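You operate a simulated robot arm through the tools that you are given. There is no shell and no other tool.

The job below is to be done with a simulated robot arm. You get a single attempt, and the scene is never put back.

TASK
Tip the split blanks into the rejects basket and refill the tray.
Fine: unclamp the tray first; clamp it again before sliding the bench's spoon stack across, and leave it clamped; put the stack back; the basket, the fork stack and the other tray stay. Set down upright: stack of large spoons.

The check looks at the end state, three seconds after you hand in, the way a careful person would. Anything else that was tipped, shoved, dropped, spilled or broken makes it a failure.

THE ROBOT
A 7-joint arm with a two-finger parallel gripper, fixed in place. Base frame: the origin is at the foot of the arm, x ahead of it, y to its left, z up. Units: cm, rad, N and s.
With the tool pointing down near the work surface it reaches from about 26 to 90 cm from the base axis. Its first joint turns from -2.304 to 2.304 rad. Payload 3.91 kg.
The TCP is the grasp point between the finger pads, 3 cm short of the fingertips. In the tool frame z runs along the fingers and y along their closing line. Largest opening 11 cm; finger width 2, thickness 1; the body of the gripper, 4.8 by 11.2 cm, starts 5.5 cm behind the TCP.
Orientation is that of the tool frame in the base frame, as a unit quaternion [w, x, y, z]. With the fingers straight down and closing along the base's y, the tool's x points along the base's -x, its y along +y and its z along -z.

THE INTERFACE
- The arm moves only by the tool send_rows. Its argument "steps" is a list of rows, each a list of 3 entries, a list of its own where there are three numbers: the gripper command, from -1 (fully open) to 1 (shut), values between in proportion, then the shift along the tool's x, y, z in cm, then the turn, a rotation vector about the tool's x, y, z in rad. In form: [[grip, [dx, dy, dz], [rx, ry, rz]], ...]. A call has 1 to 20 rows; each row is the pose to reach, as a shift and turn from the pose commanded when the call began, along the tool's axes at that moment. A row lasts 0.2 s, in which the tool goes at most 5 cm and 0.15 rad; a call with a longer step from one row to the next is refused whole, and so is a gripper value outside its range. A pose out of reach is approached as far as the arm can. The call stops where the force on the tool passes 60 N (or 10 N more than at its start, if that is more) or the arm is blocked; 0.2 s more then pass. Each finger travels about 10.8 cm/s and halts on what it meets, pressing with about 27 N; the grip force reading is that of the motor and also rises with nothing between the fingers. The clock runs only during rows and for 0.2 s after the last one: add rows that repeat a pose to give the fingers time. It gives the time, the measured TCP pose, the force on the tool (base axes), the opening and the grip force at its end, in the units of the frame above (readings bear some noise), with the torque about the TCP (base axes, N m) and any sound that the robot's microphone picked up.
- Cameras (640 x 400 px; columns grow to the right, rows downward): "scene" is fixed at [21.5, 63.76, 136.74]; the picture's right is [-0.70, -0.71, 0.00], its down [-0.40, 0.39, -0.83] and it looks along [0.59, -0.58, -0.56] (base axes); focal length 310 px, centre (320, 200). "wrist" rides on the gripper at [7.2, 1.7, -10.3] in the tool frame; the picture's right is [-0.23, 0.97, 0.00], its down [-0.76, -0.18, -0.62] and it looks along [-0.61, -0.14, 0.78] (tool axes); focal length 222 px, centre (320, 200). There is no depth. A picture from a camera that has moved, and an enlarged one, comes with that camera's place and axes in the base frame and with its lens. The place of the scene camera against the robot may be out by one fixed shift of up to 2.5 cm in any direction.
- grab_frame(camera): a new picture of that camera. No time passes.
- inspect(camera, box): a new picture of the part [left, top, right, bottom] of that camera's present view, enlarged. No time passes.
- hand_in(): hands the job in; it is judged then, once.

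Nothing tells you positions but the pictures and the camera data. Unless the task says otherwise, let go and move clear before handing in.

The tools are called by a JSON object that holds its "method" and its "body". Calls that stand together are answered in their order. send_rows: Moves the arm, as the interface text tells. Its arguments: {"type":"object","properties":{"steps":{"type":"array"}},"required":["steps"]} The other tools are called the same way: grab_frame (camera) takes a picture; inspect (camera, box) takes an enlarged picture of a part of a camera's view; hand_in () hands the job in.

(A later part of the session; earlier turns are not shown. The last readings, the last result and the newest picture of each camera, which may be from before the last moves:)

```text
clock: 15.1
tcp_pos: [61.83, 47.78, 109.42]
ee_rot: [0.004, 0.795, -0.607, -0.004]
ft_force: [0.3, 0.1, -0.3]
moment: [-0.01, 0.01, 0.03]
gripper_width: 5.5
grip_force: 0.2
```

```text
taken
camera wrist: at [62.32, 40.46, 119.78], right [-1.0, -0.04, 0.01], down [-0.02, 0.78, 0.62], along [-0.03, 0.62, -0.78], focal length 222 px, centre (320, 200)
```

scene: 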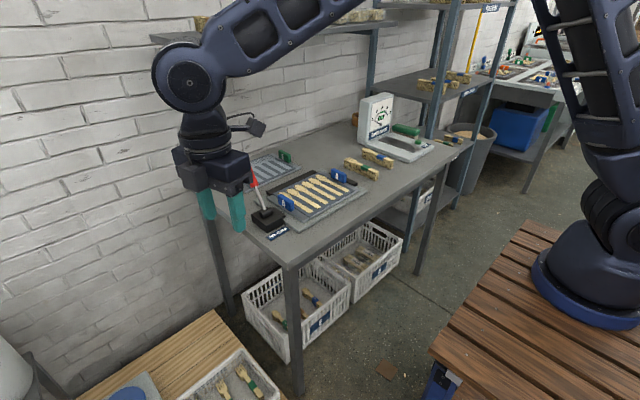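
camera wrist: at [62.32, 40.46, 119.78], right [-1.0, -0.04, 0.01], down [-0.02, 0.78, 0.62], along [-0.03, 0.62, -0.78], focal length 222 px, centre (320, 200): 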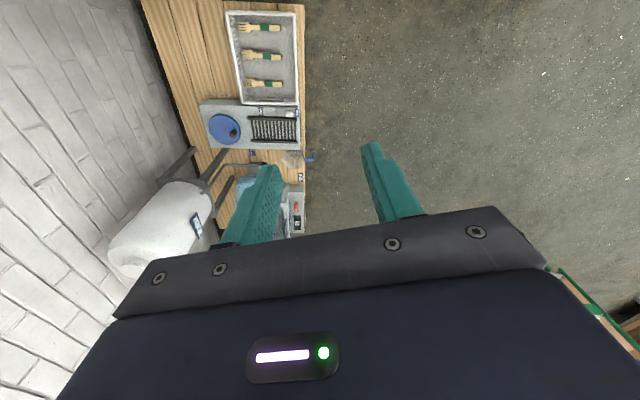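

Yaw worked. Now the empty pitch: fingers turn outward toward az≈15° in place at z≈109.

{"method": "send_rows", "body": {"steps": [[0, [0, 0, 0], [0.14, 0, 0]], [0, [0, 0, 0], [0.28, 0, 0]], [0, [0, 0, 0], [0.42, 0, 0]], [0, [0, 0, 0], [0.56, 0, 0]], [0, [0, 0, 0], [0.7, 0, 0]], [0, [0, 0, 0], [0.84, 0, 0]], [0, [0, 0, 0], [0.98, 0, 0]], [0, [0, 0, 0], [1.12, 0, 0]], [0, [0, 0, 0], [1.26, 0, 0]], [0, [0, 0, 0], [1.4, 0, 0]], [0, [0, 0, 0], [1.54, 0, 0]], [0, [0, 0, 0], [1.571, 0, 0]], [0, [0, 0, 0], [1.571, 0, 0]]]}}

{"method": "grab_frame", "body": {"camera": "scene"}}

{"method": "grab_frame", "body": {"camera": "wrist"}}

```text
clock: 17.9
tcp_pos: [61.81, 48.0, 109.39]
ee_rot: [-0.558, 0.565, -0.432, 0.427]
ft_force: [0.5, 1.0, -0.8]
moment: [0.03, -0.01, 0.0]
gripper_width: 5.48
grip_force: 0.0
```

```text
taken
```

scene: 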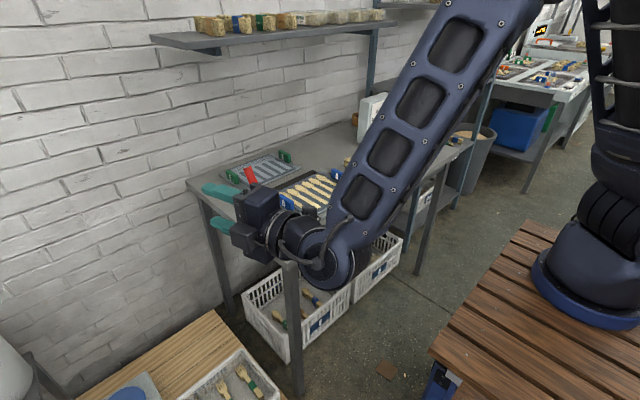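

```text
taken
camera wrist: at [53.8, 38.18, 107.9], right [-0.07, 0.22, -0.97], down [-0.8, 0.57, 0.19], along [0.6, 0.79, 0.13], focal length 222 px, centre (320, 200)
```

wrist: 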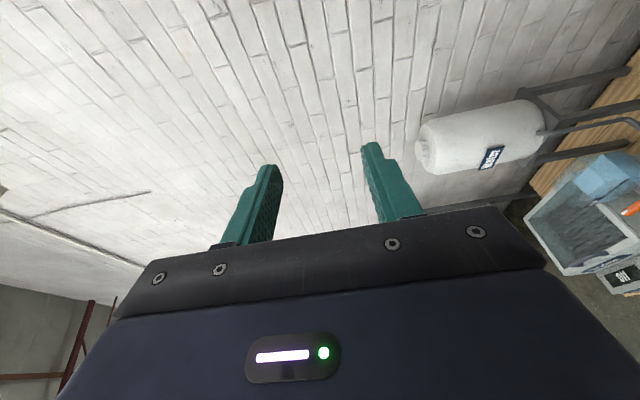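

Pitch works and the wrist joint is at ≈(41.5,42,107). Next I extend to above the crate (76.5,51.5) and lower stepwise, still empty.

{"method": "send_rows", "body": {"steps": [[0, [0.1, 0, 4], [0, 0, 0]], [0, [0.2, 0, 8], [0, 0, 0]], [0, [0.3, 0, 12], [0, 0, 0]], [0, [0.4, 0, 15.1], [0, 0, 0]], [0, [0.4, 4.5, 15.1], [0, 0, 0]], [0, [0.4, 9, 15.1], [0, 0, 0]], [0, [0.4, 13.5, 15.1], [0, 0, 0]], [0, [0.4, 18, 15.1], [0, 0, 0]], [0, [0.4, 22.5, 15.1], [0, 0, 0]], [0, [0.4, 27, 15.1], [0, 0, 0]], [0, [0.4, 31.5, 15.1], [0, 0, 0]], [0, [0.4, 34.4, 15.1], [0, 0, 0]], [0, [0.4, 34.4, 15.1], [0, 0, 0]]]}}

{"method": "grab_frame", "body": {"camera": "scene"}}

{"method": "grab_frame", "body": {"camera": "wrist"}}

```text
clock: 20.6
tcp_pos: [76.15, 51.3, 74.87]
ee_rot: [-0.558, 0.565, -0.432, 0.428]
ft_force: [0.4, 0.2, 0.4]
moment: [-0.01, 0.02, 0.0]
gripper_width: 5.52
grip_force: 0.1
```

```text
taken
```

scene: 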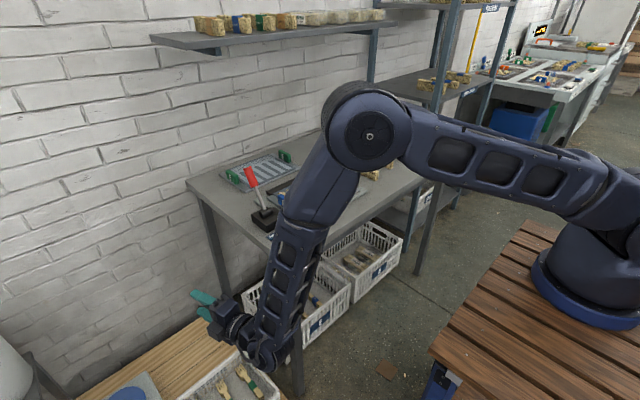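

```text
taken
camera wrist: at [68.05, 41.73, 73.42], right [-0.07, 0.22, -0.97], down [-0.8, 0.57, 0.19], along [0.6, 0.79, 0.13], focal length 222 px, centre (320, 200)
```

wrist: 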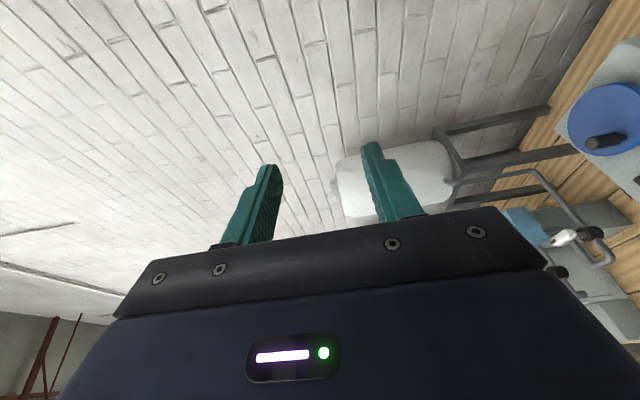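

Reach is fine here and the forearm stays well clear of the bench corner. I'll rehearse lower (z≈60) and with 30° of over-tilt too.

{"method": "send_rows", "body": {"steps": [[0, [0, 4, 0], [0, 0, 0]], [0, [0, 8, 0], [0, 0, 0]], [0, [0, 12, 0], [0, 0, 0]], [0, [0, 14.9, 0], [0, 0, 0]], [0, [0, 14.9, 0], [0.14, 0, 0]], [0, [0, 14.9, 0], [0.28, 0, 0]], [0, [0, 14.9, 0], [0.42, 0, 0]], [0, [0, 14.9, 0], [0.52, 0, 0]], [0, [0, 14.9, 0], [0.52, 0, 0]]]}}

{"method": "grab_frame", "body": {"camera": "scene"}}

```text
clock: 22.6
tcp_pos: [75.82, 51.2, 60.03]
ee_rot: [0.685, -0.403, 0.308, -0.524]
ft_force: [0.3, -0.5, 0.1]
moment: [-0.03, 0.01, -0.01]
gripper_width: 5.51
grip_force: 0.1
```

```text
taken
```

scene: 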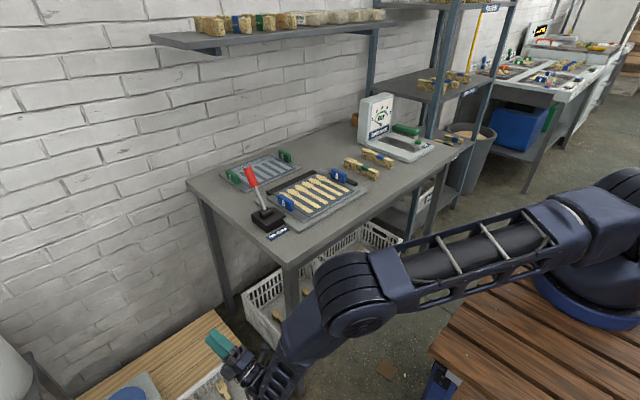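

The full tipping pose is reachable (TCP ≈(76,51,60), 120° tilt). I'll reverse the rehearsal: un-tilt, rise to z≈110.

{"method": "send_rows", "body": {"steps": [[0, [0, 0, 0], [-0.14, 0, 0]], [0, [0, 0, 0], [-0.28, 0, 0]], [0, [0, 0, 0], [-0.42, 0, 0]], [0, [0, 0, 0], [-0.52, 0, 0]], [0, [0, -3.62, 2.07], [-0.52, 0, 0]], [0, [0, -7.24, 4.14], [-0.52, 0, 0]], [0, [0, -10.86, 6.21], [-0.52, 0, 0]], [0, [0, -14.48, 8.28], [-0.52, 0, 0]], [0, [0, -18.1, 10.35], [-0.52, 0, 0]], [0, [0, -21.72, 12.42], [-0.52, 0, 0]], [0, [0, -25.34, 14.49], [-0.52, 0, 0]], [0, [0, -28.96, 16.56], [-0.52, 0, 0]], [0, [0, -32.58, 18.63], [-0.52, 0, 0]], [0, [0, -36.2, 20.7], [-0.52, 0, 0]], [0, [0, -39.82, 22.77], [-0.52, 0, 0]], [0, [0, -43.4, 24.85], [-0.52, 0, 0]], [0, [0, -43.4, 24.85], [-0.52, 0, 0]]]}}

```text
clock: 26.2
tcp_pos: [76.45, 51.6, 109.82]
ee_rot: [-0.557, 0.566, -0.433, 0.426]
ft_force: [0.3, 0.0, -0.2]
moment: [-0.02, -0.02, -0.01]
gripper_width: 5.53
grip_force: 0.1
```

Now retract 15 cm, un-pitch to fingers-down.

{"method": "send_rows", "body": {"steps": [[0, [0, 0, -4], [0, 0, 0]], [0, [0, 0, -8], [0, 0, 0]], [0, [0, 0, -12], [0, 0, 0]], [0, [0, 0, -15], [0, 0, 0]], [0, [0, 0, -15], [-0.14, 0, 0]], [0, [0, 0, -15], [-0.28, 0, 0]], [0, [0, 0, -15], [-0.42, 0, 0]], [0, [0, 0, -15], [-0.56, 0, 0]], [0, [0, 0, -15], [-0.7, 0, 0]], [0, [0, 0, -15], [-0.84, 0, 0]], [0, [0, 0, -15], [-0.98, 0, 0]], [0, [0, 0, -15], [-1.12, 0, 0]], [0, [0, 0, -15], [-1.26, 0, 0]], [0, [0, 0, -15], [-1.4, 0, 0]], [0, [0, 0, -15], [-1.54, 0, 0]], [0, [0, 0, -15], [-1.583, 0, 0]], [0, [0, 0, -15], [-1.583, 0, 0]]]}}

```text
clock: 29.9
tcp_pos: [62.27, 47.63, 110.08]
ee_rot: [0.01, 0.794, -0.607, -0.008]
ft_force: [-0.2, -0.2, -0.5]
moment: [-0.02, 0.02, -0.03]
gripper_width: 5.52
grip_force: 0.0
```

Now I un-yaw while moving over to the -y handle side of the tray at height 110.

{"method": "send_rows", "body": {"steps": [[0, [4.25, 0.5, 0], [0.0014, -0.0018, 0.1413]], [0, [8.5, 1.0, 0], [0.0028, -0.0036, 0.2826]], [0, [12.75, 1.5, 0], [0.0042, -0.0053, 0.4239]], [0, [17.0, 2.0, 0], [0.0057, -0.0071, 0.5652]], [0, [21.25, 2.5, 0], [0.0071, -0.0089, 0.7065]], [0, [25.5, 3.0, 0], [0.0085, -0.0107, 0.8478]], [0, [29.75, 3.5, 0], [0.01, -0.0124, 0.9891]], [0, [34.0, 4.0, 0], [0.0114, -0.0142, 1.1304]], [0, [38.25, 4.5, 0], [0.0128, -0.016, 1.2717]], [0, [42.5, 5.0, 0], [0.0142, -0.0178, 1.413]], [0, [46.75, 5.5, 0], [0.0156, -0.0196, 1.5543]], [0, [51.0, 6.0, 0], [0.0171, -0.0213, 1.6956]], [0, [55.2, 6.5, 0], [0.0185, -0.0231, 1.837]], [0, [55.2, 6.5, 0], [0.0185, -0.0231, 1.837]]]}}

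{"method": "grab_frame", "body": {"camera": "wrist"}}

```text
clock: 32.9
tcp_pos: [70.28, -7.52, 110.24]
ee_rot: [0.0, 0.001, 1.0, 0.0]
ft_force: [-0.3, 0.2, 0.3]
moment: [-0.01, -0.02, -0.02]
gripper_width: 5.53
grip_force: 0.1
```

```text
taken
camera wrist: at [62.99, -5.79, 120.53], right [0.23, 0.97, 0.0], down [0.76, -0.18, 0.62], along [0.61, -0.14, -0.78], focal length 222 px, centre (320, 200)
```

wrist: 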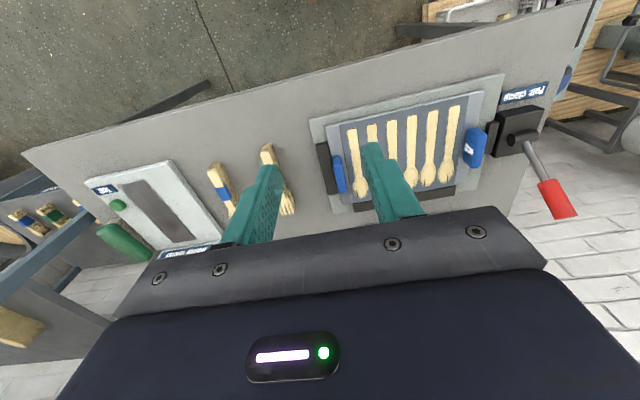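

Good; orientation is square again. I'll zoom on the -y handle and its fence to fix the grasp.

{"method": "inspect", "body": {"camera": "wrist", "box": [310, 130, 390, 220]}}

{"method": "inspect", "body": {"camera": "scene", "box": [320, 160, 370, 200]}}

{"method": "inspect", "body": {"camera": "wrist", "box": [170, 130, 330, 240]}}

```text
4.44 times, centred on (350, 175) of wrist
camera zoom: at [62.99, -5.79, 120.53], right [0.23, 0.97, 0.0], down [0.76, -0.18, 0.62], along [0.61, -0.14, -0.78], focal length 987 px, centre (187, 311)
```

zoom: 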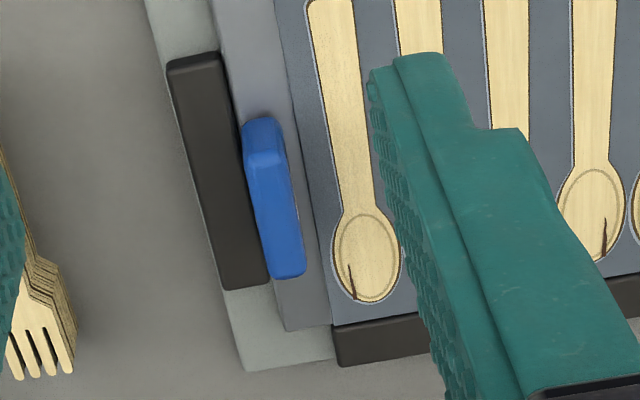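

```text
10.00 times, centred on (345, 180) of scene
camera zoom: at [21.5, 63.76, 136.74], right [-0.7, -0.71, 0.0], down [-0.4, 0.39, -0.83], along [0.59, -0.58, -0.56], focal length 3098 px, centre (70, 400)
```

zoom: 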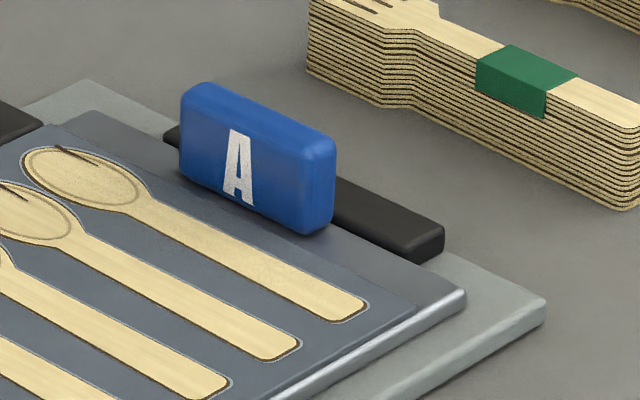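

```text
3.64 times, centred on (250, 185) of wrist
camera zoom: at [62.99, -5.79, 120.53], right [0.23, 0.97, 0.0], down [0.76, -0.18, 0.62], along [0.61, -0.14, -0.78], focal length 808 px, centre (574, 254)
```

zoom: 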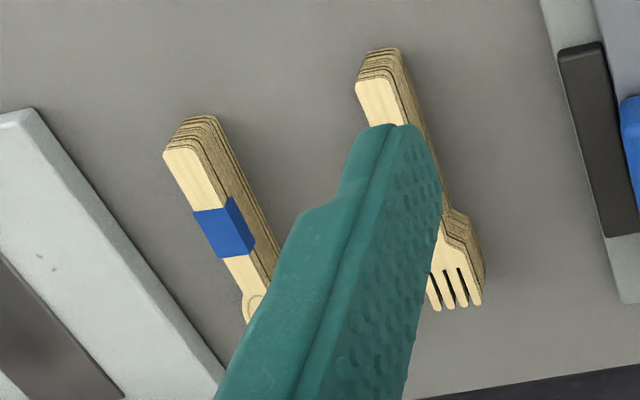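

The -y handle has a fence only ~0.5 cm away (shallow grip), while the +y handle now has ~2.4 cm of space, so gripping the +y handle lets the pads sit deeper. I'll rehearse that alternative orientation (yaw -75°, then pitch) empty-handed near the crate.

{"method": "send_rows", "body": {"steps": [[0, [0.67, 4.625, 0], [0, 0, 0.109]], [0, [1.33, 9.25, 0], [0, 0, 0.218]], [0, [2, 13.875, 0], [0, 0, 0.327]], [0, [2.67, 18.5, 0], [0, 0, 0.436]], [0, [3.33, 23.125, 0], [0, 0, 0.545]], [0, [4, 27.75, 0], [0, 0, 0.654]], [0, [4.67, 32.375, 0], [0, 0, 0.763]], [0, [5.33, 37, 0], [0, 0, 0.872]], [0, [6, 41.625, 0], [0, 0, 0.981]], [0, [6.67, 46.25, 0], [0, 0, 1.09]], [0, [7.33, 50.875, 0], [0, 0, 1.199]], [0, [8, 55.5, 0], [0, 0, 1.309]], [0, [8, 55.5, 0], [0, 0, 1.309]]]}}

{"method": "send_rows", "body": {"steps": [[0, [0, 0, 0], [-0.14, 0, 0]], [0, [0, 0, 0], [-0.28, 0, 0]], [0, [0, 0, 0], [-0.42, 0, 0]], [0, [0, 0, 0], [-0.56, 0, 0]], [0, [0, 0, 0], [-0.7, 0, 0]], [0, [0, 0, 0], [-0.84, 0, 0]], [0, [0, 0, 0], [-0.98, 0, 0]], [0, [0, 0, 0], [-1.12, 0, 0]], [0, [0, 0, 0], [-1.26, 0, 0]], [0, [0, 0, 0], [-1.4, 0, 0]], [0, [0, 0, 0], [-1.54, 0, 0]], [0, [0, 0, 0], [-1.571, 0, 0]], [0, [0, 0, 0], [-1.571, 0, 0]]]}}

{"method": "grab_frame", "body": {"camera": "scene"}}

```text
clock: 35.6
tcp_pos: [62.36, 48.14, 110.05]
ee_rot: [-0.001, 0.61, 0.793, 0.0]
ft_force: [1.1, 0.3, -0.2]
moment: [0.03, -0.02, 0.01]
gripper_width: 5.49
grip_force: 0.1
```

```text
clock: 38.5
tcp_pos: [62.35, 48.01, 110.23]
ee_rot: [0.431, 0.43, 0.56, 0.561]
ft_force: [-0.5, 0.1, 0.3]
moment: [-0.01, 0.01, -0.01]
gripper_width: 5.5
grip_force: 0.0
```

```text
taken
```

scene: 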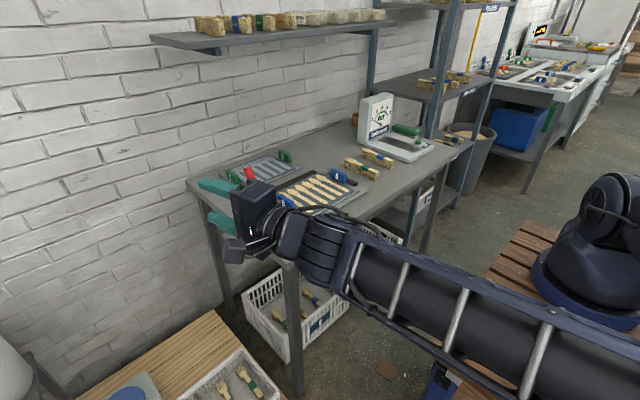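

Reachable too, with the elbow swung outwards. Continue rehearsing this variant: extend and lower to z≈62, then over-tilt 25°.

{"method": "send_rows", "body": {"steps": [[0, [0, 0, 4], [0, 0, 0]], [0, [0, 0, 8], [0, 0, 0]], [0, [0, 0, 12], [0, 0, 0]], [0, [0, -4.5, 13.5], [0, 0, 0]], [0, [0, -9, 13.5], [0, 0, 0]], [0, [0, -13.5, 13.5], [0, 0, 0]], [0, [0, -18, 13.5], [0, 0, 0]], [0, [0, -22.5, 13.5], [0, 0, 0]], [0, [0, -27, 13.5], [0, 0, 0]], [0, [0, -31.5, 13.5], [0, 0, 0]], [0, [0, -36, 13.5], [0, 0, 0]], [0, [0, -40.5, 13.5], [0, 0, 0]], [0, [0, -45, 13.5], [0, 0, 0]], [0, [0, -48, 13.5], [0, 0, 0]], [0, [0, -48, 13.5], [-0.14, 0, 0]], [0, [0, -48, 13.5], [-0.28, 0, 0]], [0, [0, -48, 13.5], [-0.42, 0, 0]], [0, [0, -48, 13.5], [-0.42, 0, 0]]]}}

{"method": "grab_frame", "body": {"camera": "scene"}}

{"method": "grab_frame", "body": {"camera": "wrist"}}

```text
clock: 42.2
tcp_pos: [75.39, 51.41, 62.27]
ee_rot: [0.512, 0.331, 0.43, 0.666]
ft_force: [-0.4, -0.9, -0.5]
moment: [0.01, 0.01, 0.0]
gripper_width: 5.51
grip_force: 0.0
```

```text
taken
```

scene: 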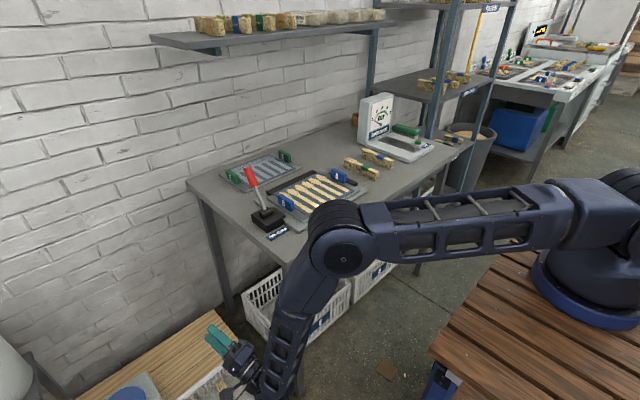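

```text
taken
camera wrist: at [63.71, 55.81, 59.6], right [-0.33, -0.32, 0.89], down [-0.28, -0.86, -0.42], along [0.9, -0.39, 0.19], focal length 222 px, centre (320, 200)
```

wrist: 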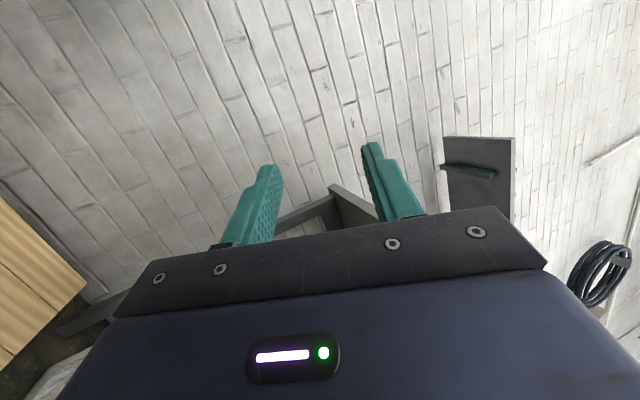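

Both variants reach; I'll use the +y handle. Reversing the rehearsal now: un-tilt, rise, retract.

{"method": "send_rows", "body": {"steps": [[0, [0, 0, 0], [0.14, 0, 0]], [0, [0, 0, 0], [0.28, 0, 0]], [0, [0, 0, 0], [0.42, 0, 0]], [0, [0, 3.98, 1.78], [0.42, 0, 0]], [0, [0, 7.96, 3.56], [0.42, 0, 0]], [0, [0, 11.94, 5.34], [0.42, 0, 0]], [0, [0, 15.92, 7.12], [0.42, 0, 0]], [0, [0, 19.9, 8.9], [0.42, 0, 0]], [0, [0, 23.88, 10.68], [0.42, 0, 0]], [0, [0, 27.86, 12.46], [0.42, 0, 0]], [0, [0, 31.84, 14.24], [0.42, 0, 0]], [0, [0, 35.82, 16.02], [0.42, 0, 0]], [0, [0, 39.8, 17.8], [0.42, 0, 0]], [0, [0, 43.8, 19.6], [0.42, 0, 0]], [0, [0, 45.6, 15.5], [0.42, 0, 0]], [0, [0, 47.4, 11.4], [0.42, 0, 0]], [0, [0, 49.3, 7.3], [0.42, 0, 0]], [0, [0, 49.3, 7.3], [0.42, 0, 0]]]}}

{"method": "send_rows", "body": {"steps": [[0, [0, 0, 0], [0.14, 0, 0]], [0, [0, 0, 0], [0.28, 0, 0]], [0, [0, 0, 0], [0.42, 0, 0]], [0, [0, 0, 0], [0.56, 0, 0]], [0, [0, 0, 0], [0.7, 0, 0]], [0, [0, 0, 0], [0.84, 0, 0]], [0, [0, 0, 0], [0.98, 0, 0]], [0, [0, 0, 0], [1.12, 0, 0]], [0, [0, 0, 0], [1.26, 0, 0]], [0, [0, 0, 0], [1.4, 0, 0]], [0, [0, 0, 0], [1.54, 0, 0]], [0, [0, 0, 0], [1.571, 0, 0]], [0, [0, 0, 0], [1.571, 0, 0]]]}}

```text
clock: 46.0
tcp_pos: [62.11, 48.19, 110.17]
ee_rot: [0.432, 0.431, 0.561, 0.56]
ft_force: [0.5, 0.8, -0.6]
moment: [0.02, -0.05, 0.04]
gripper_width: 5.47
grip_force: 0.1
```

```text
clock: 48.9
tcp_pos: [62.39, 48.03, 110.24]
ee_rot: [-0.001, 0.609, 0.793, 0.0]
ft_force: [0.1, -0.4, 0.2]
moment: [0.01, -0.03, 0.05]
gripper_width: 5.52
grip_force: 0.0
```

Un-yaw and move to a viewing point in front of the +y handle.

{"method": "send_rows", "body": {"steps": [[0, [-2.91, 0.22, 0.17], [0, 0, -0.109]], [0, [-5.82, 0.44, 0.33], [0, 0, -0.218]], [0, [-8.73, 0.66, 0.5], [0, 0, -0.327]], [0, [-11.63, 0.89, 0.67], [0, 0, -0.436]], [0, [-14.54, 1.11, 0.83], [0, 0, -0.545]], [0, [-17.45, 1.33, 1], [0, 0, -0.654]], [0, [-20.36, 1.55, 1.17], [0, 0, -0.763]], [0, [-23.27, 1.77, 1.33], [0, 0, -0.872]], [0, [-26.18, 1.99, 1.5], [0, 0, -0.981]], [0, [-29.08, 2.22, 1.67], [0, 0, -1.09]], [0, [-32, 2.44, 1.83], [0, 0, -1.199]], [0, [-34.9, 2.66, 2], [0, 0, -1.309]], [-1, [-34.9, 2.66, 2], [0, 0, -1.309]], [-1, [-34.9, 2.66, 2], [0, 0, -1.309]]]}}

{"method": "grab_frame", "body": {"camera": "wrist"}}

{"method": "inspect", "body": {"camera": "wrist", "box": [270, 120, 400, 220]}}

```text
clock: 51.9
tcp_pos: [74.1, 14.94, 108.21]
ee_rot: [0.0, 0.001, 1.0, -0.001]
ft_force: [-0.8, 0.1, 0.2]
moment: [0.0, 0.01, 0.0]
gripper_width: 11.0
grip_force: 0.0
```

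```text
taken
camera wrist: at [66.83, 16.56, 118.56], right [0.23, 0.97, 0.0], down [0.76, -0.18, 0.62], along [0.61, -0.14, -0.78], focal length 222 px, centre (320, 200)
```

wrist: 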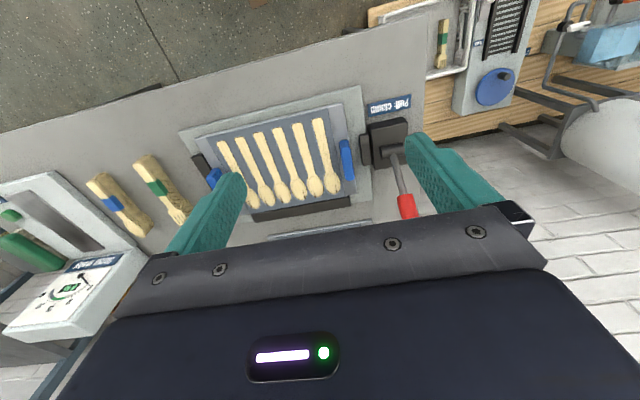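

```text
4.00 times, centred on (335, 170) of wrist
camera zoom: at [66.83, 16.56, 118.56], right [0.23, 0.97, 0.0], down [0.76, -0.18, 0.62], along [0.61, -0.14, -0.78], focal length 888 px, centre (260, 320)
```

zoom: 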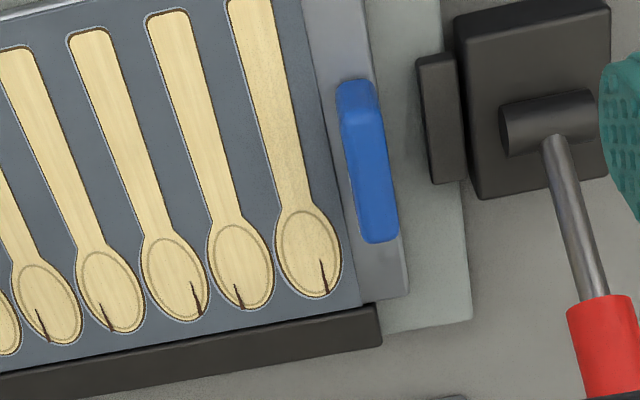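

The +y handle is a block ≈5.9×1.5×3.8 cm centred at (86.05,16.8), top z≈86, tray surface ≈82.2. I'll go above it with ~3.2 cm opening and stop just over it to check alignment.

{"method": "send_rows", "body": {"steps": [[0.418, [-4, 0.6, 0], [0, 0, 0]], [0.418, [-8, 1.2, 0], [0, 0, 0]], [0.418, [-11.5, 1.78, 0], [0, 0, 0]], [0.418, [-11.5, 1.78, 4.5], [0, 0, 0]], [0.418, [-11.5, 1.78, 9], [0, 0, 0]], [0.418, [-11.5, 1.78, 13], [0, 0, 0]], [0.418, [-11.5, 1.78, 17], [0, 0, 0]], [0.418, [-11.5, 1.78, 17], [0, 0, 0]]]}}

{"method": "grab_frame", "body": {"camera": "wrist"}}

{"method": "inspect", "body": {"camera": "wrist", "box": [230, 60, 430, 240]}}

{"method": "inspect", "body": {"camera": "scene", "box": [230, 130, 330, 230]}}

```text
clock: 53.6
tcp_pos: [85.38, 16.91, 91.11]
ee_rot: [0.0, 0.001, 1.0, 0.0]
ft_force: [0.5, -0.1, -0.3]
moment: [0.03, -0.02, -0.01]
gripper_width: 3.19
grip_force: 0.1
```

```text
taken
camera wrist: at [78.21, 18.51, 101.56], right [0.23, 0.97, 0.0], down [0.76, -0.18, 0.62], along [0.61, -0.14, -0.78], focal length 222 px, centre (320, 200)
```

wrist: 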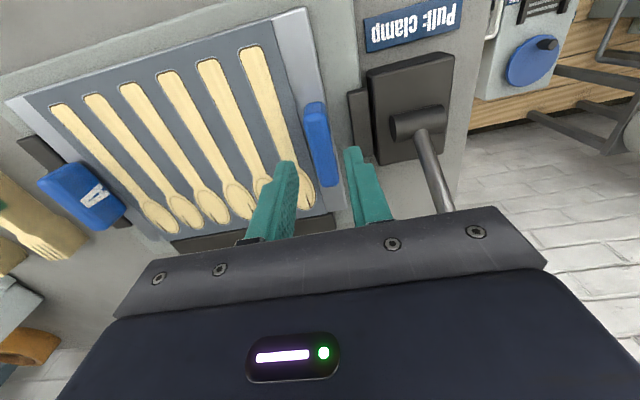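

```text
2.22 times, centred on (330, 150) of wrist
camera zoom: at [78.21, 18.51, 101.56], right [0.23, 0.97, 0.0], down [0.76, -0.18, 0.62], along [0.61, -0.14, -0.78], focal length 494 px, centre (298, 311)
```

zoom: 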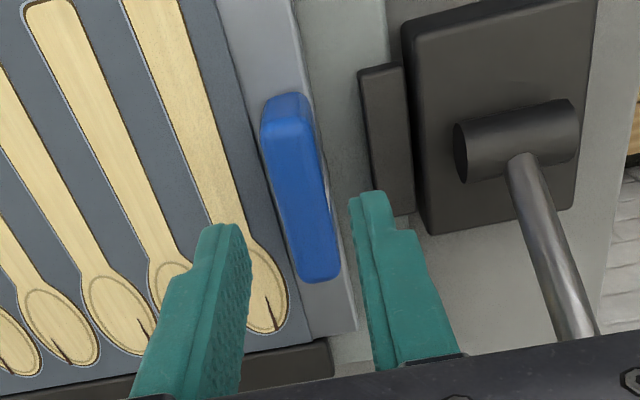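

```text
4.00 times, centred on (280, 180) of scene
camera zoom: at [21.5, 63.76, 136.74], right [-0.7, -0.71, 0.0], down [-0.4, 0.39, -0.83], along [0.59, -0.58, -0.56], focal length 1239 px, centre (480, 280)
```

zoom: 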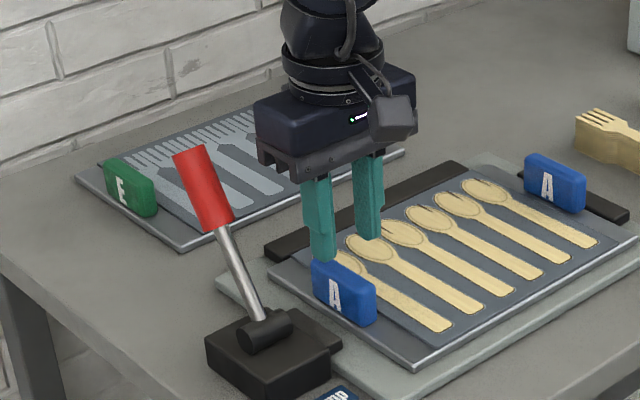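

Handle is centred between the fingers. Descending the last 5.3 cm slowly.

{"method": "send_rows", "body": {"steps": [[0.418, [0, 0, 2], [0, 0, 0]], [0.418, [0, 0, 4], [0, 0, 0]], [0.418, [0, 0, 4.8], [0, 0, 0]], [0.418, [0, 0, 5.3], [0, 0, 0]], [0.418, [0, 0, 5.3], [0, 0, 0]]]}}

{"method": "grab_frame", "body": {"camera": "wrist"}}

{"method": "inspect", "body": {"camera": "scene", "box": [240, 150, 320, 230]}}

```text
clock: 54.9
tcp_pos: [85.56, 16.76, 85.96]
ee_rot: [0.0, 0.001, 1.0, -0.001]
ft_force: [-0.1, -0.2, 0.5]
moment: [-0.02, -0.02, 0.0]
gripper_width: 3.21
grip_force: 0.0
```

```text
taken
camera wrist: at [78.28, 18.37, 96.35], right [0.23, 0.97, 0.0], down [0.76, -0.18, 0.62], along [0.61, -0.14, -0.78], focal length 222 px, centre (320, 200)
```

wrist: 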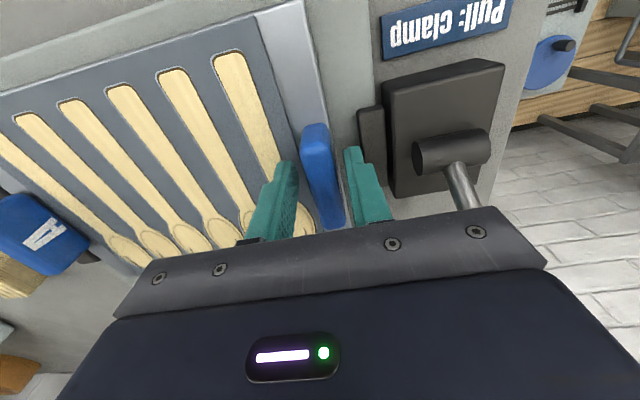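

```text
5.00 times, centred on (280, 190) of scene
camera zoom: at [21.5, 63.76, 136.74], right [-0.7, -0.71, 0.0], down [-0.4, 0.39, -0.83], along [0.59, -0.58, -0.56], focal length 1549 px, centre (520, 250)
```

zoom: 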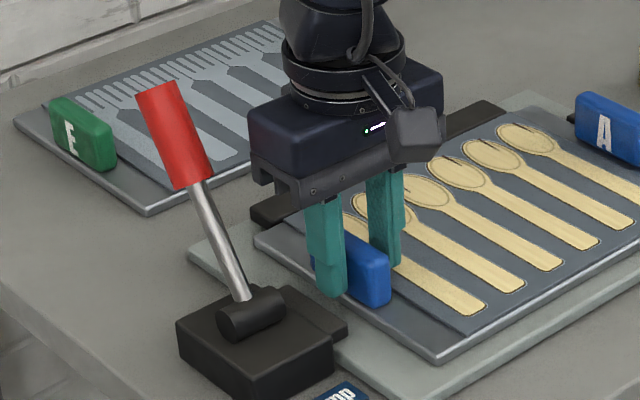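

Fingers straddle the handle. I'll lower another 0.3 cm and close.

{"method": "send_rows", "body": {"steps": [[0.418, [0, 0, 0.3], [0, 0, 0]], [1, [0, 0, 0.3], [0, 0, 0]], [1, [0, 0, 0.3], [0, 0, 0]], [1, [0, 0, 0.3], [0, 0, 0]]]}}

{"method": "inspect", "body": {"camera": "scene", "box": [240, 150, 360, 240]}}

```text
clock: 55.9
tcp_pos: [85.49, 16.8, 85.68]
ee_rot: [0.0, 0.0, 1.0, 0.0]
ft_force: [1.5, 10.1, 1.4]
moment: [0.06, -0.17, 0.14]
gripper_width: 1.78
grip_force: 27.0
```

```text
4.44 times, centred on (300, 195) of scene
camera zoom: at [21.5, 63.76, 136.74], right [-0.7, -0.71, 0.0], down [-0.4, 0.39, -0.83], along [0.59, -0.58, -0.56], focal length 1377 px, centre (409, 222)
```

zoom: 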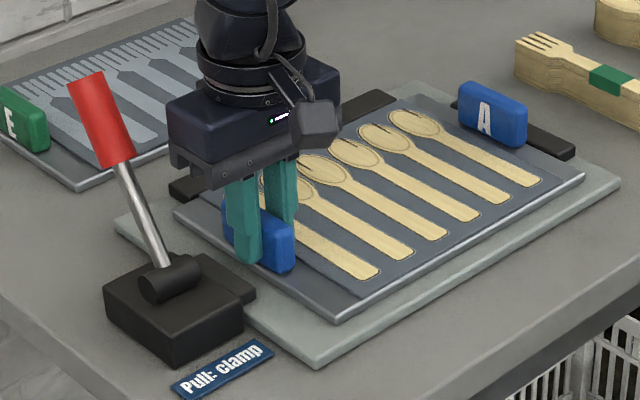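

Gripped (1.78 cm wide, 27 N). Now a small test lift of 1.5 cm to see the weight and any droop.

{"method": "send_rows", "body": {"steps": [[1, [0, 0.1, -0.4], [0, 0, 0]], [1, [0, 0.1, -0.8], [0, 0, 0]], [1, [0, 0.1, -1.2], [0, 0, 0]], [1, [0, 0.1, -1.6], [0, 0, 0]], [1, [0, 0.1, -1.6], [0, 0, 0]], [1, [0, 0.1, -1.6], [0, 0, 0]]]}}

{"method": "inspect", "body": {"camera": "scene", "box": [240, 150, 360, 240]}}

{"method": "grab_frame", "body": {"camera": "wrist"}}

```text
clock: 57.2
tcp_pos: [85.44, 16.75, 87.11]
ee_rot: [0.0, 0.001, 1.0, 0.0]
ft_force: [-1.2, -0.1, -2.0]
moment: [0.34, 0.03, 0.01]
gripper_width: 1.8
grip_force: 26.9
```

```text
4.44 times, centred on (300, 195) of scene
camera zoom: at [21.5, 63.76, 136.74], right [-0.7, -0.71, 0.0], down [-0.4, 0.39, -0.83], along [0.59, -0.58, -0.56], focal length 1377 px, centre (409, 222)
```

zoom: 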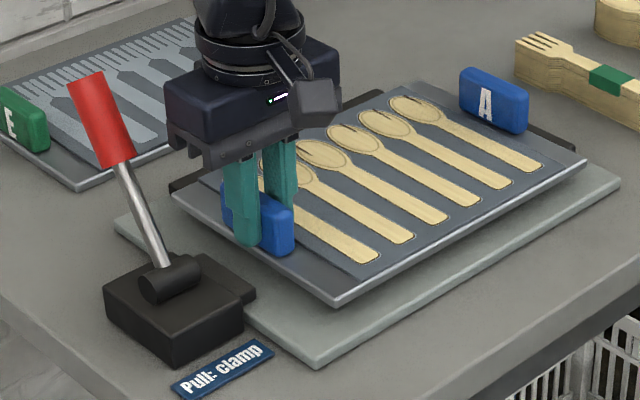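

```text
taken
camera wrist: at [78.21, 18.5, 97.56], right [0.23, 0.97, 0.0], down [0.76, -0.18, 0.62], along [0.61, -0.14, -0.78], focal length 222 px, centre (320, 200)
```

wrist: 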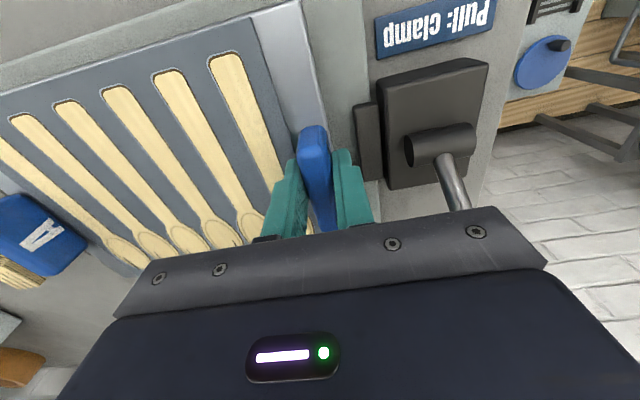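

Tray lifts level and firm (≈2.8 N, moment 0.34 N·m, no droop). I'll raise it smoothly, pulling back toward the robot as it clears.

{"method": "send_rows", "body": {"steps": [[1, [0, 0, -1], [0, 0, 0]], [1, [0, 0, -2.5], [0, 0, 0]], [1, [0, 0, -4.5], [0, 0, 0]], [1, [0, 0, -6.5], [0, 0, 0]], [1, [0, 0, -8.5], [0, 0, 0]], [1, [1, 0, -10.5], [0, 0, 0]], [1, [2.5, 0, -12.5], [0, 0, 0]], [1, [4, 0, -14.5], [0, 0, 0]], [1, [5.5, 0, -16.5], [0, 0, 0]], [1, [7, 0, -18.5], [0, 0, 0]], [1, [8.5, 0, -20.5], [0, 0, 0]], [1, [10, 0, -22.5], [0, 0, 0]], [1, [11, 0, -24], [0, 0, 0]], [1, [11.5, 0, -25], [0, 0, 0]], [1, [11.5, 0, -25], [0, 0, 0]]]}}

{"method": "grab_frame", "body": {"camera": "scene"}}

{"method": "grab_frame", "body": {"camera": "wrist"}}

```text
clock: 60.5
tcp_pos: [73.85, 16.88, 112.34]
ee_rot: [0.0, 0.001, 1.0, 0.0]
ft_force: [0.4, 0.5, -2.6]
moment: [0.29, 0.05, 0.01]
gripper_width: 1.77
grip_force: 27.5
```

```text
taken
```

scene: 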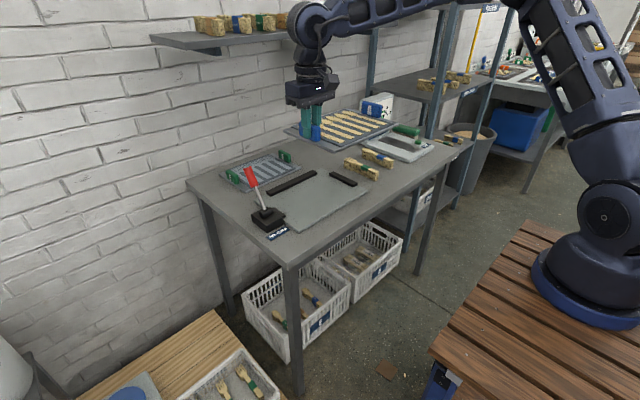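

```text
taken
camera wrist: at [66.71, 18.56, 122.64], right [0.23, 0.97, 0.0], down [0.76, -0.18, 0.62], along [0.61, -0.14, -0.78], focal length 222 px, centre (320, 200)
```

wrist: 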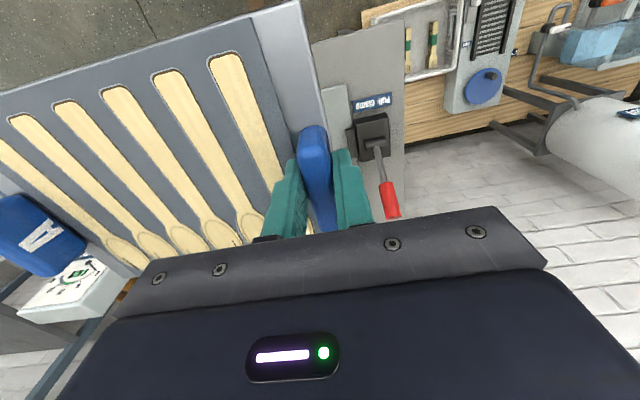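

Tray is held steady with all six blanks. Moving it over toward the crate side with the -75° yaw at height 112.

{"method": "send_rows", "body": {"steps": [[1, [0.4, 1.1, 0], [0, 0, 0.045]], [1, [1.2, 3.2, 0], [0, 0, 0.13]], [1, [2.05, 5.4, 0], [0, 0, 0.225]], [1, [2.9, 7.6, 0], [0, 0, 0.32]], [1, [3.75, 9.8, 0], [0, 0, 0.41]], [1, [4.6, 12, 0], [0, 0, 0.5]], [1, [5.4, 14.2, 0], [0, 0, 0.595]], [1, [6.25, 16.4, 0], [0, 0, 0.69]], [1, [7.1, 18.7, 0], [0, 0, 0.785]], [1, [7.95, 20.9, 0], [0, 0, 0.88]], [1, [8.8, 23.1, 0], [0, 0, 0.97]], [1, [9.6, 25.3, 0], [0, 0, 1.065]], [1, [10.4, 27.5, 0], [0, 0, 1.155]], [1, [11.2, 29.5, 0], [0, 0, 1.24]], [1, [11.7, 30.8, 0], [0, 0, 1.29]], [1, [11.85, 31.2, 0], [0, 0, 1.309]], [1, [11.85, 31.2, 0], [0, 0, 1.309]]]}}

{"method": "grab_frame", "body": {"camera": "scene"}}

{"method": "grab_frame", "body": {"camera": "wrist"}}

```text
clock: 64.0
tcp_pos: [62.19, 48.04, 112.18]
ee_rot: [0.0, 0.609, 0.793, 0.0]
ft_force: [-0.6, -0.1, -3.2]
moment: [0.1, -0.34, 0.04]
gripper_width: 1.76
grip_force: 27.1
```

```text
taken
```

scene: 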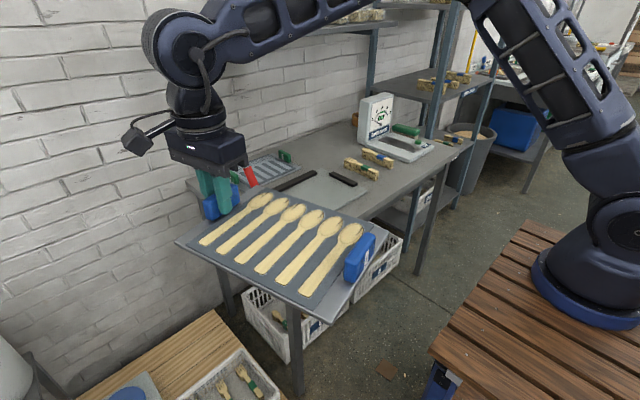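

```text
taken
camera wrist: at [61.99, 55.53, 122.63], right [1.0, 0.03, 0.0], down [0.02, -0.78, 0.62], along [0.02, -0.62, -0.78], focal length 222 px, centre (320, 200)
```

wrist: 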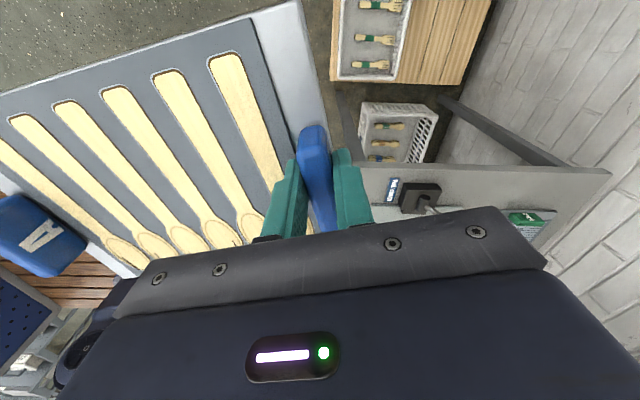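

Tray is now beside the crate, level. Before tilting, I'll zoom in on the pockets to judge whether blanks are recessed (and would stay until steep tilt).

{"method": "inspect", "body": {"camera": "wrist", "box": [120, 30, 280, 140]}}

{"method": "inspect", "body": {"camera": "wrist", "box": [80, 190, 280, 280]}}

{"method": "inspect", "body": {"camera": "scene", "box": [170, 185, 390, 315]}}

{"method": "inspect", "body": {"camera": "scene", "box": [310, 230, 390, 300]}}

```text
3.64 times, centred on (200, 85) of wrist
camera zoom: at [61.99, 55.53, 122.63], right [1.0, 0.03, 0.0], down [0.02, -0.78, 0.62], along [0.02, -0.62, -0.78], focal length 808 px, centre (756, 618)
```

zoom: 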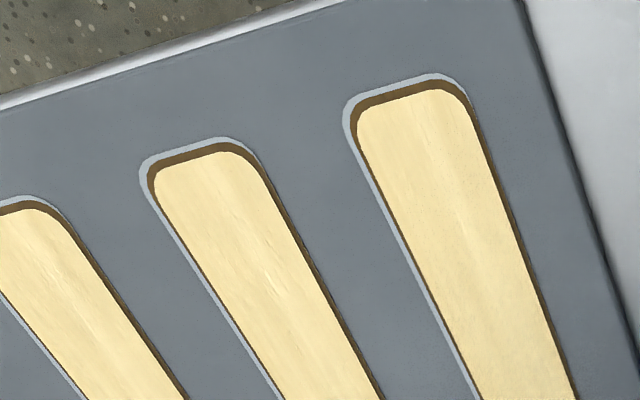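

```text
3.20 times, centred on (180, 235) of wrist
camera zoom: at [61.99, 55.53, 122.63], right [1.0, 0.03, 0.0], down [0.02, -0.78, 0.62], along [0.02, -0.62, -0.78], focal length 711 px, centre (768, 88)
```

zoom: 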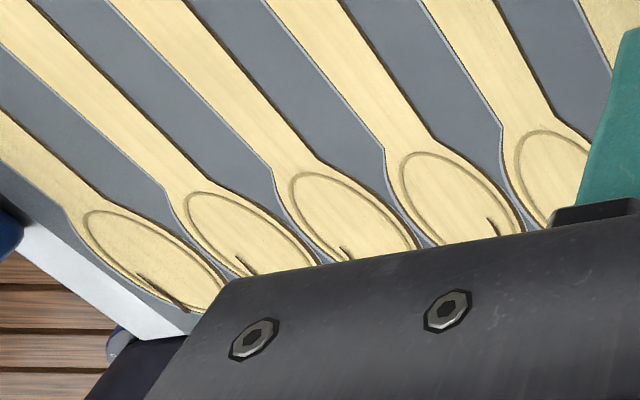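

```text
2.91 times, centred on (280, 250) of scene
camera zoom: at [21.5, 63.76, 136.74], right [-0.7, -0.71, 0.0], down [-0.4, 0.39, -0.83], along [0.59, -0.58, -0.56], focal length 901 px, centre (436, 54)
```

zoom: 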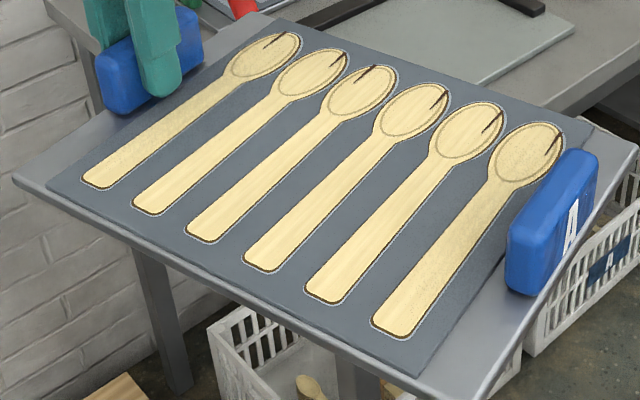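

```text
5.71 times, centred on (350, 265) of scene
camera zoom: at [21.5, 63.76, 136.74], right [-0.7, -0.71, 0.0], down [-0.4, 0.39, -0.83], along [0.59, -0.58, -0.56], focal length 1770 px, centre (149, -171)
```

zoom: 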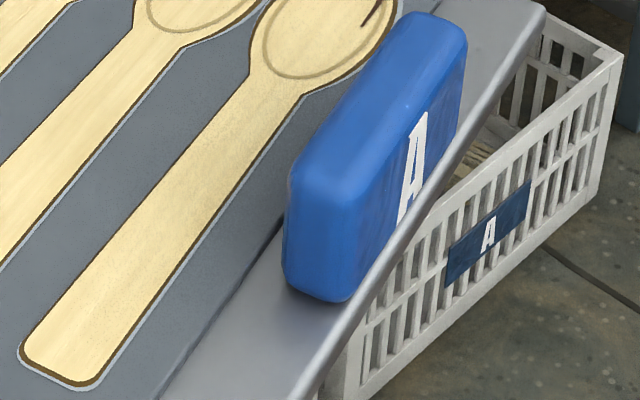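

The blanks sit recessed and flush in pockets, so they should hold until steep tilt. I'll extend over the crate while introducing tilt in stages, checking at each; first to ≈30° tilt.

{"method": "send_rows", "body": {"steps": [[1, [0, 1.5, 1], [0, 0, 0]], [1, [0, 4, 3], [0, 0, 0]], [1, [0, 7, 5], [0, 0, 0]], [1, [0, 9.5, 7], [0, 0, 0]], [1, [0, 10.7, 8], [-0.04, 0, 0]], [1, [0, 12, 10], [-0.12, 0, 0]], [1, [-0.1, 13.3, 12], [-0.21, 0, 0]], [1, [-0.1, 14.6, 14], [-0.3, 0, 0]], [1, [-0.2, 15.9, 16], [-0.39, 0, 0]], [1, [-0.2, 17.2, 18], [-0.47, 0, 0]], [1, [-0.2, 18.2, 19.5], [-0.51, 0, 0]], [1, [-0.2, 18.4, 20], [-0.524, 0, 0]], [1, [-0.2, 18.4, 20], [-0.524, 0, 0]]]}}

{"method": "grab_frame", "body": {"camera": "scene"}}

{"method": "grab_frame", "body": {"camera": "wrist"}}

```text
clock: 66.8
tcp_pos: [79.97, 52.7, 92.2]
ee_rot: [0.158, 0.589, 0.765, 0.206]
ft_force: [0.4, 0.8, -2.3]
moment: [0.08, -0.17, -0.02]
gripper_width: 1.76
grip_force: 27.3
```

```text
taken
```

scene: 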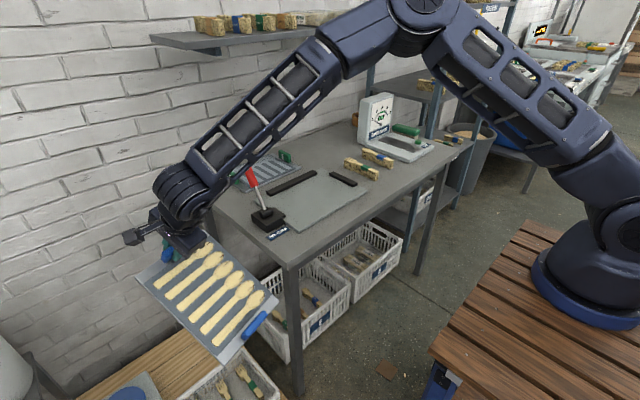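

```text
taken
camera wrist: at [74.59, 58.66, 102.1], right [0.87, 0.0, 0.49], down [-0.25, -0.86, 0.45], along [0.42, -0.52, -0.75], focal length 222 px, centre (320, 200)
```

wrist: 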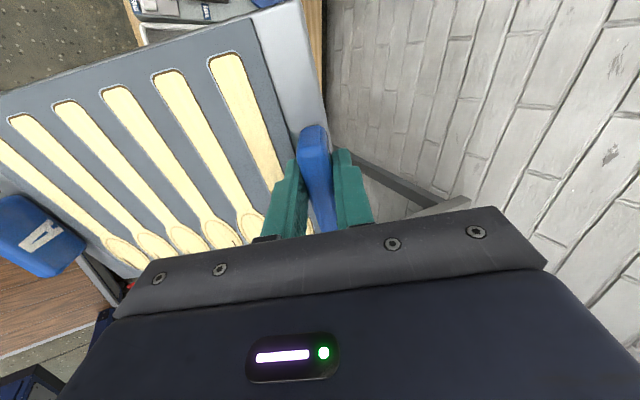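

All six hold at 30°. Next stage: lower and go to 45° with the low end nearing the crate.

{"method": "send_rows", "body": {"steps": [[1, [-0.1, -0.3, 1.5], [-0.02, 0, 0]], [1, [-0.2, -0.8, 4], [-0.07, 0, 0]], [1, [-0.4, -1.3, 7], [-0.12, 0, 0]], [1, [-0.5, -1.9, 10], [-0.17, 0, 0]], [1, [-0.7, -2.5, 13], [-0.23, 0, 0]], [1, [-0.8, -2.8, 14.78], [-0.262, 0, 0]], [1, [-0.8, -2.8, 14.78], [-0.262, 0, 0]]]}}

{"method": "grab_frame", "body": {"camera": "scene"}}

{"method": "inspect", "body": {"camera": "scene", "box": [100, 220, 320, 400]}}

```text
clock: 68.5
tcp_pos: [85.1, 53.35, 78.1]
ee_rot: [0.233, 0.563, 0.732, 0.304]
ft_force: [0.8, 0.2, -2.6]
moment: [0.05, -0.14, 0.0]
gripper_width: 1.77
grip_force: 27.0
```

```text
taken
```

scene: 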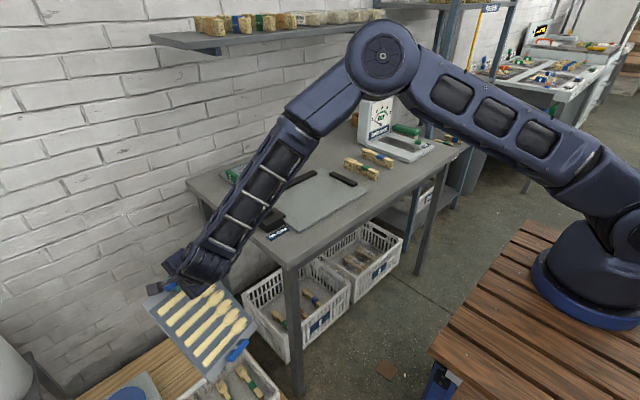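

```text
2.22 times, centred on (210, 310) of scene
camera zoom: at [21.5, 63.76, 136.74], right [-0.7, -0.71, 0.0], down [-0.4, 0.39, -0.83], along [0.59, -0.58, -0.56], focal length 688 px, centre (564, -44)
```

zoom: 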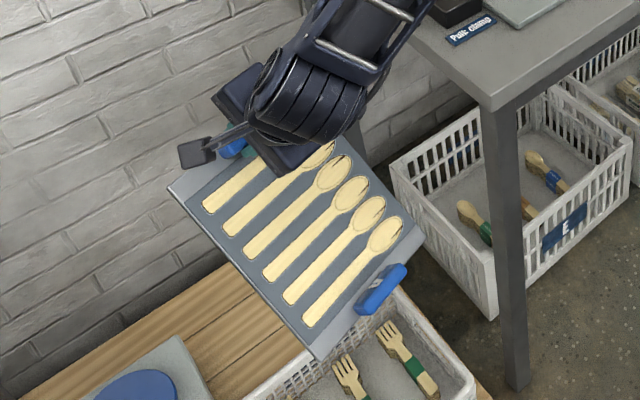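

Still holding at 45°. Next: 60°, TCP lowered to z≈65, low end over the crate.

{"method": "send_rows", "body": {"steps": [[1, [-0.1, -1, 0.8], [-0.03, 0, 0]], [1, [-0.2, -3.2, 2.6], [-0.09, 0, 0]], [1, [-0.3, -5.6, 4.6], [-0.15, 0, 0]], [1, [-0.4, -8, 6.5], [-0.21, 0, 0]], [1, [-0.54, -10.1, 8.29], [-0.262, 0, 0]], [1, [-0.54, -10.1, 8.29], [-0.262, 0, 0]]]}}

{"method": "inspect", "body": {"camera": "scene", "box": [100, 240, 340, 420]}}

{"method": "grab_frame", "body": {"camera": "wrist"}}

```text
clock: 69.8
tcp_pos: [83.9, 52.37, 65.0]
ee_rot: [0.305, 0.527, 0.687, 0.397]
ft_force: [-0.6, 0.1, -3.3]
moment: [0.04, -0.07, 0.0]
gripper_width: 1.77
grip_force: 27.0
```

```text
refused: 420 is not a number from 0 to 400
```

```text
taken
camera wrist: at [74.23, 57.13, 71.55], right [0.53, -0.09, 0.84], down [-0.41, -0.9, 0.16], along [0.74, -0.43, -0.51], focal length 222 px, centre (320, 200)
```

wrist: 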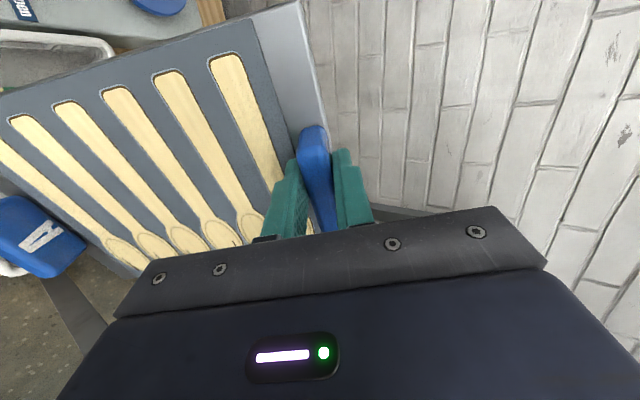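

All six hold at 60°. Checking tray position over the crate before going steeper.

{"method": "inspect", "body": {"camera": "scene", "box": [110, 270, 310, 400]}}

{"method": "inspect", "body": {"camera": "wrist", "box": [0, 0, 240, 150]}}

```text
3.08 times, centred on (210, 335) of scene
camera zoom: at [21.5, 63.76, 136.74], right [-0.7, -0.71, 0.0], down [-0.4, 0.39, -0.83], along [0.59, -0.58, -0.56], focal length 953 px, centre (658, -215)
```

zoom: 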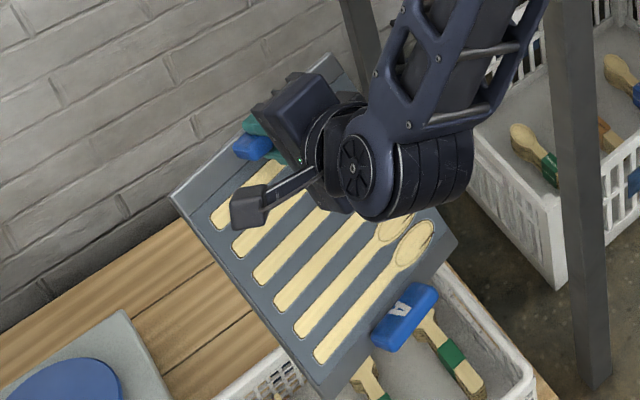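

```text
2.67 times, centred on (120, 75) of wrist
camera zoom: at [74.23, 57.13, 71.55], right [0.53, -0.09, 0.84], down [-0.41, -0.9, 0.16], along [0.74, -0.43, -0.51], focal length 592 px, centre (853, 533)
```

zoom: 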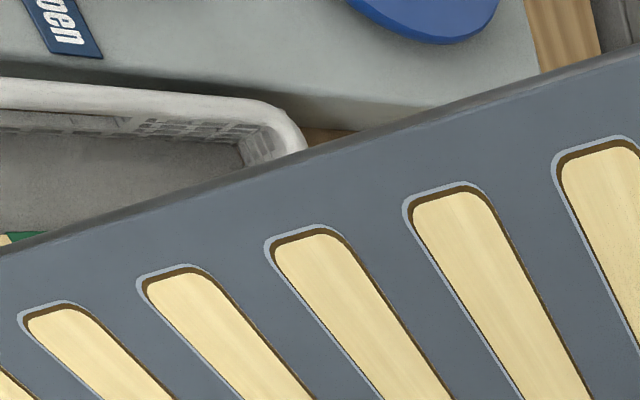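

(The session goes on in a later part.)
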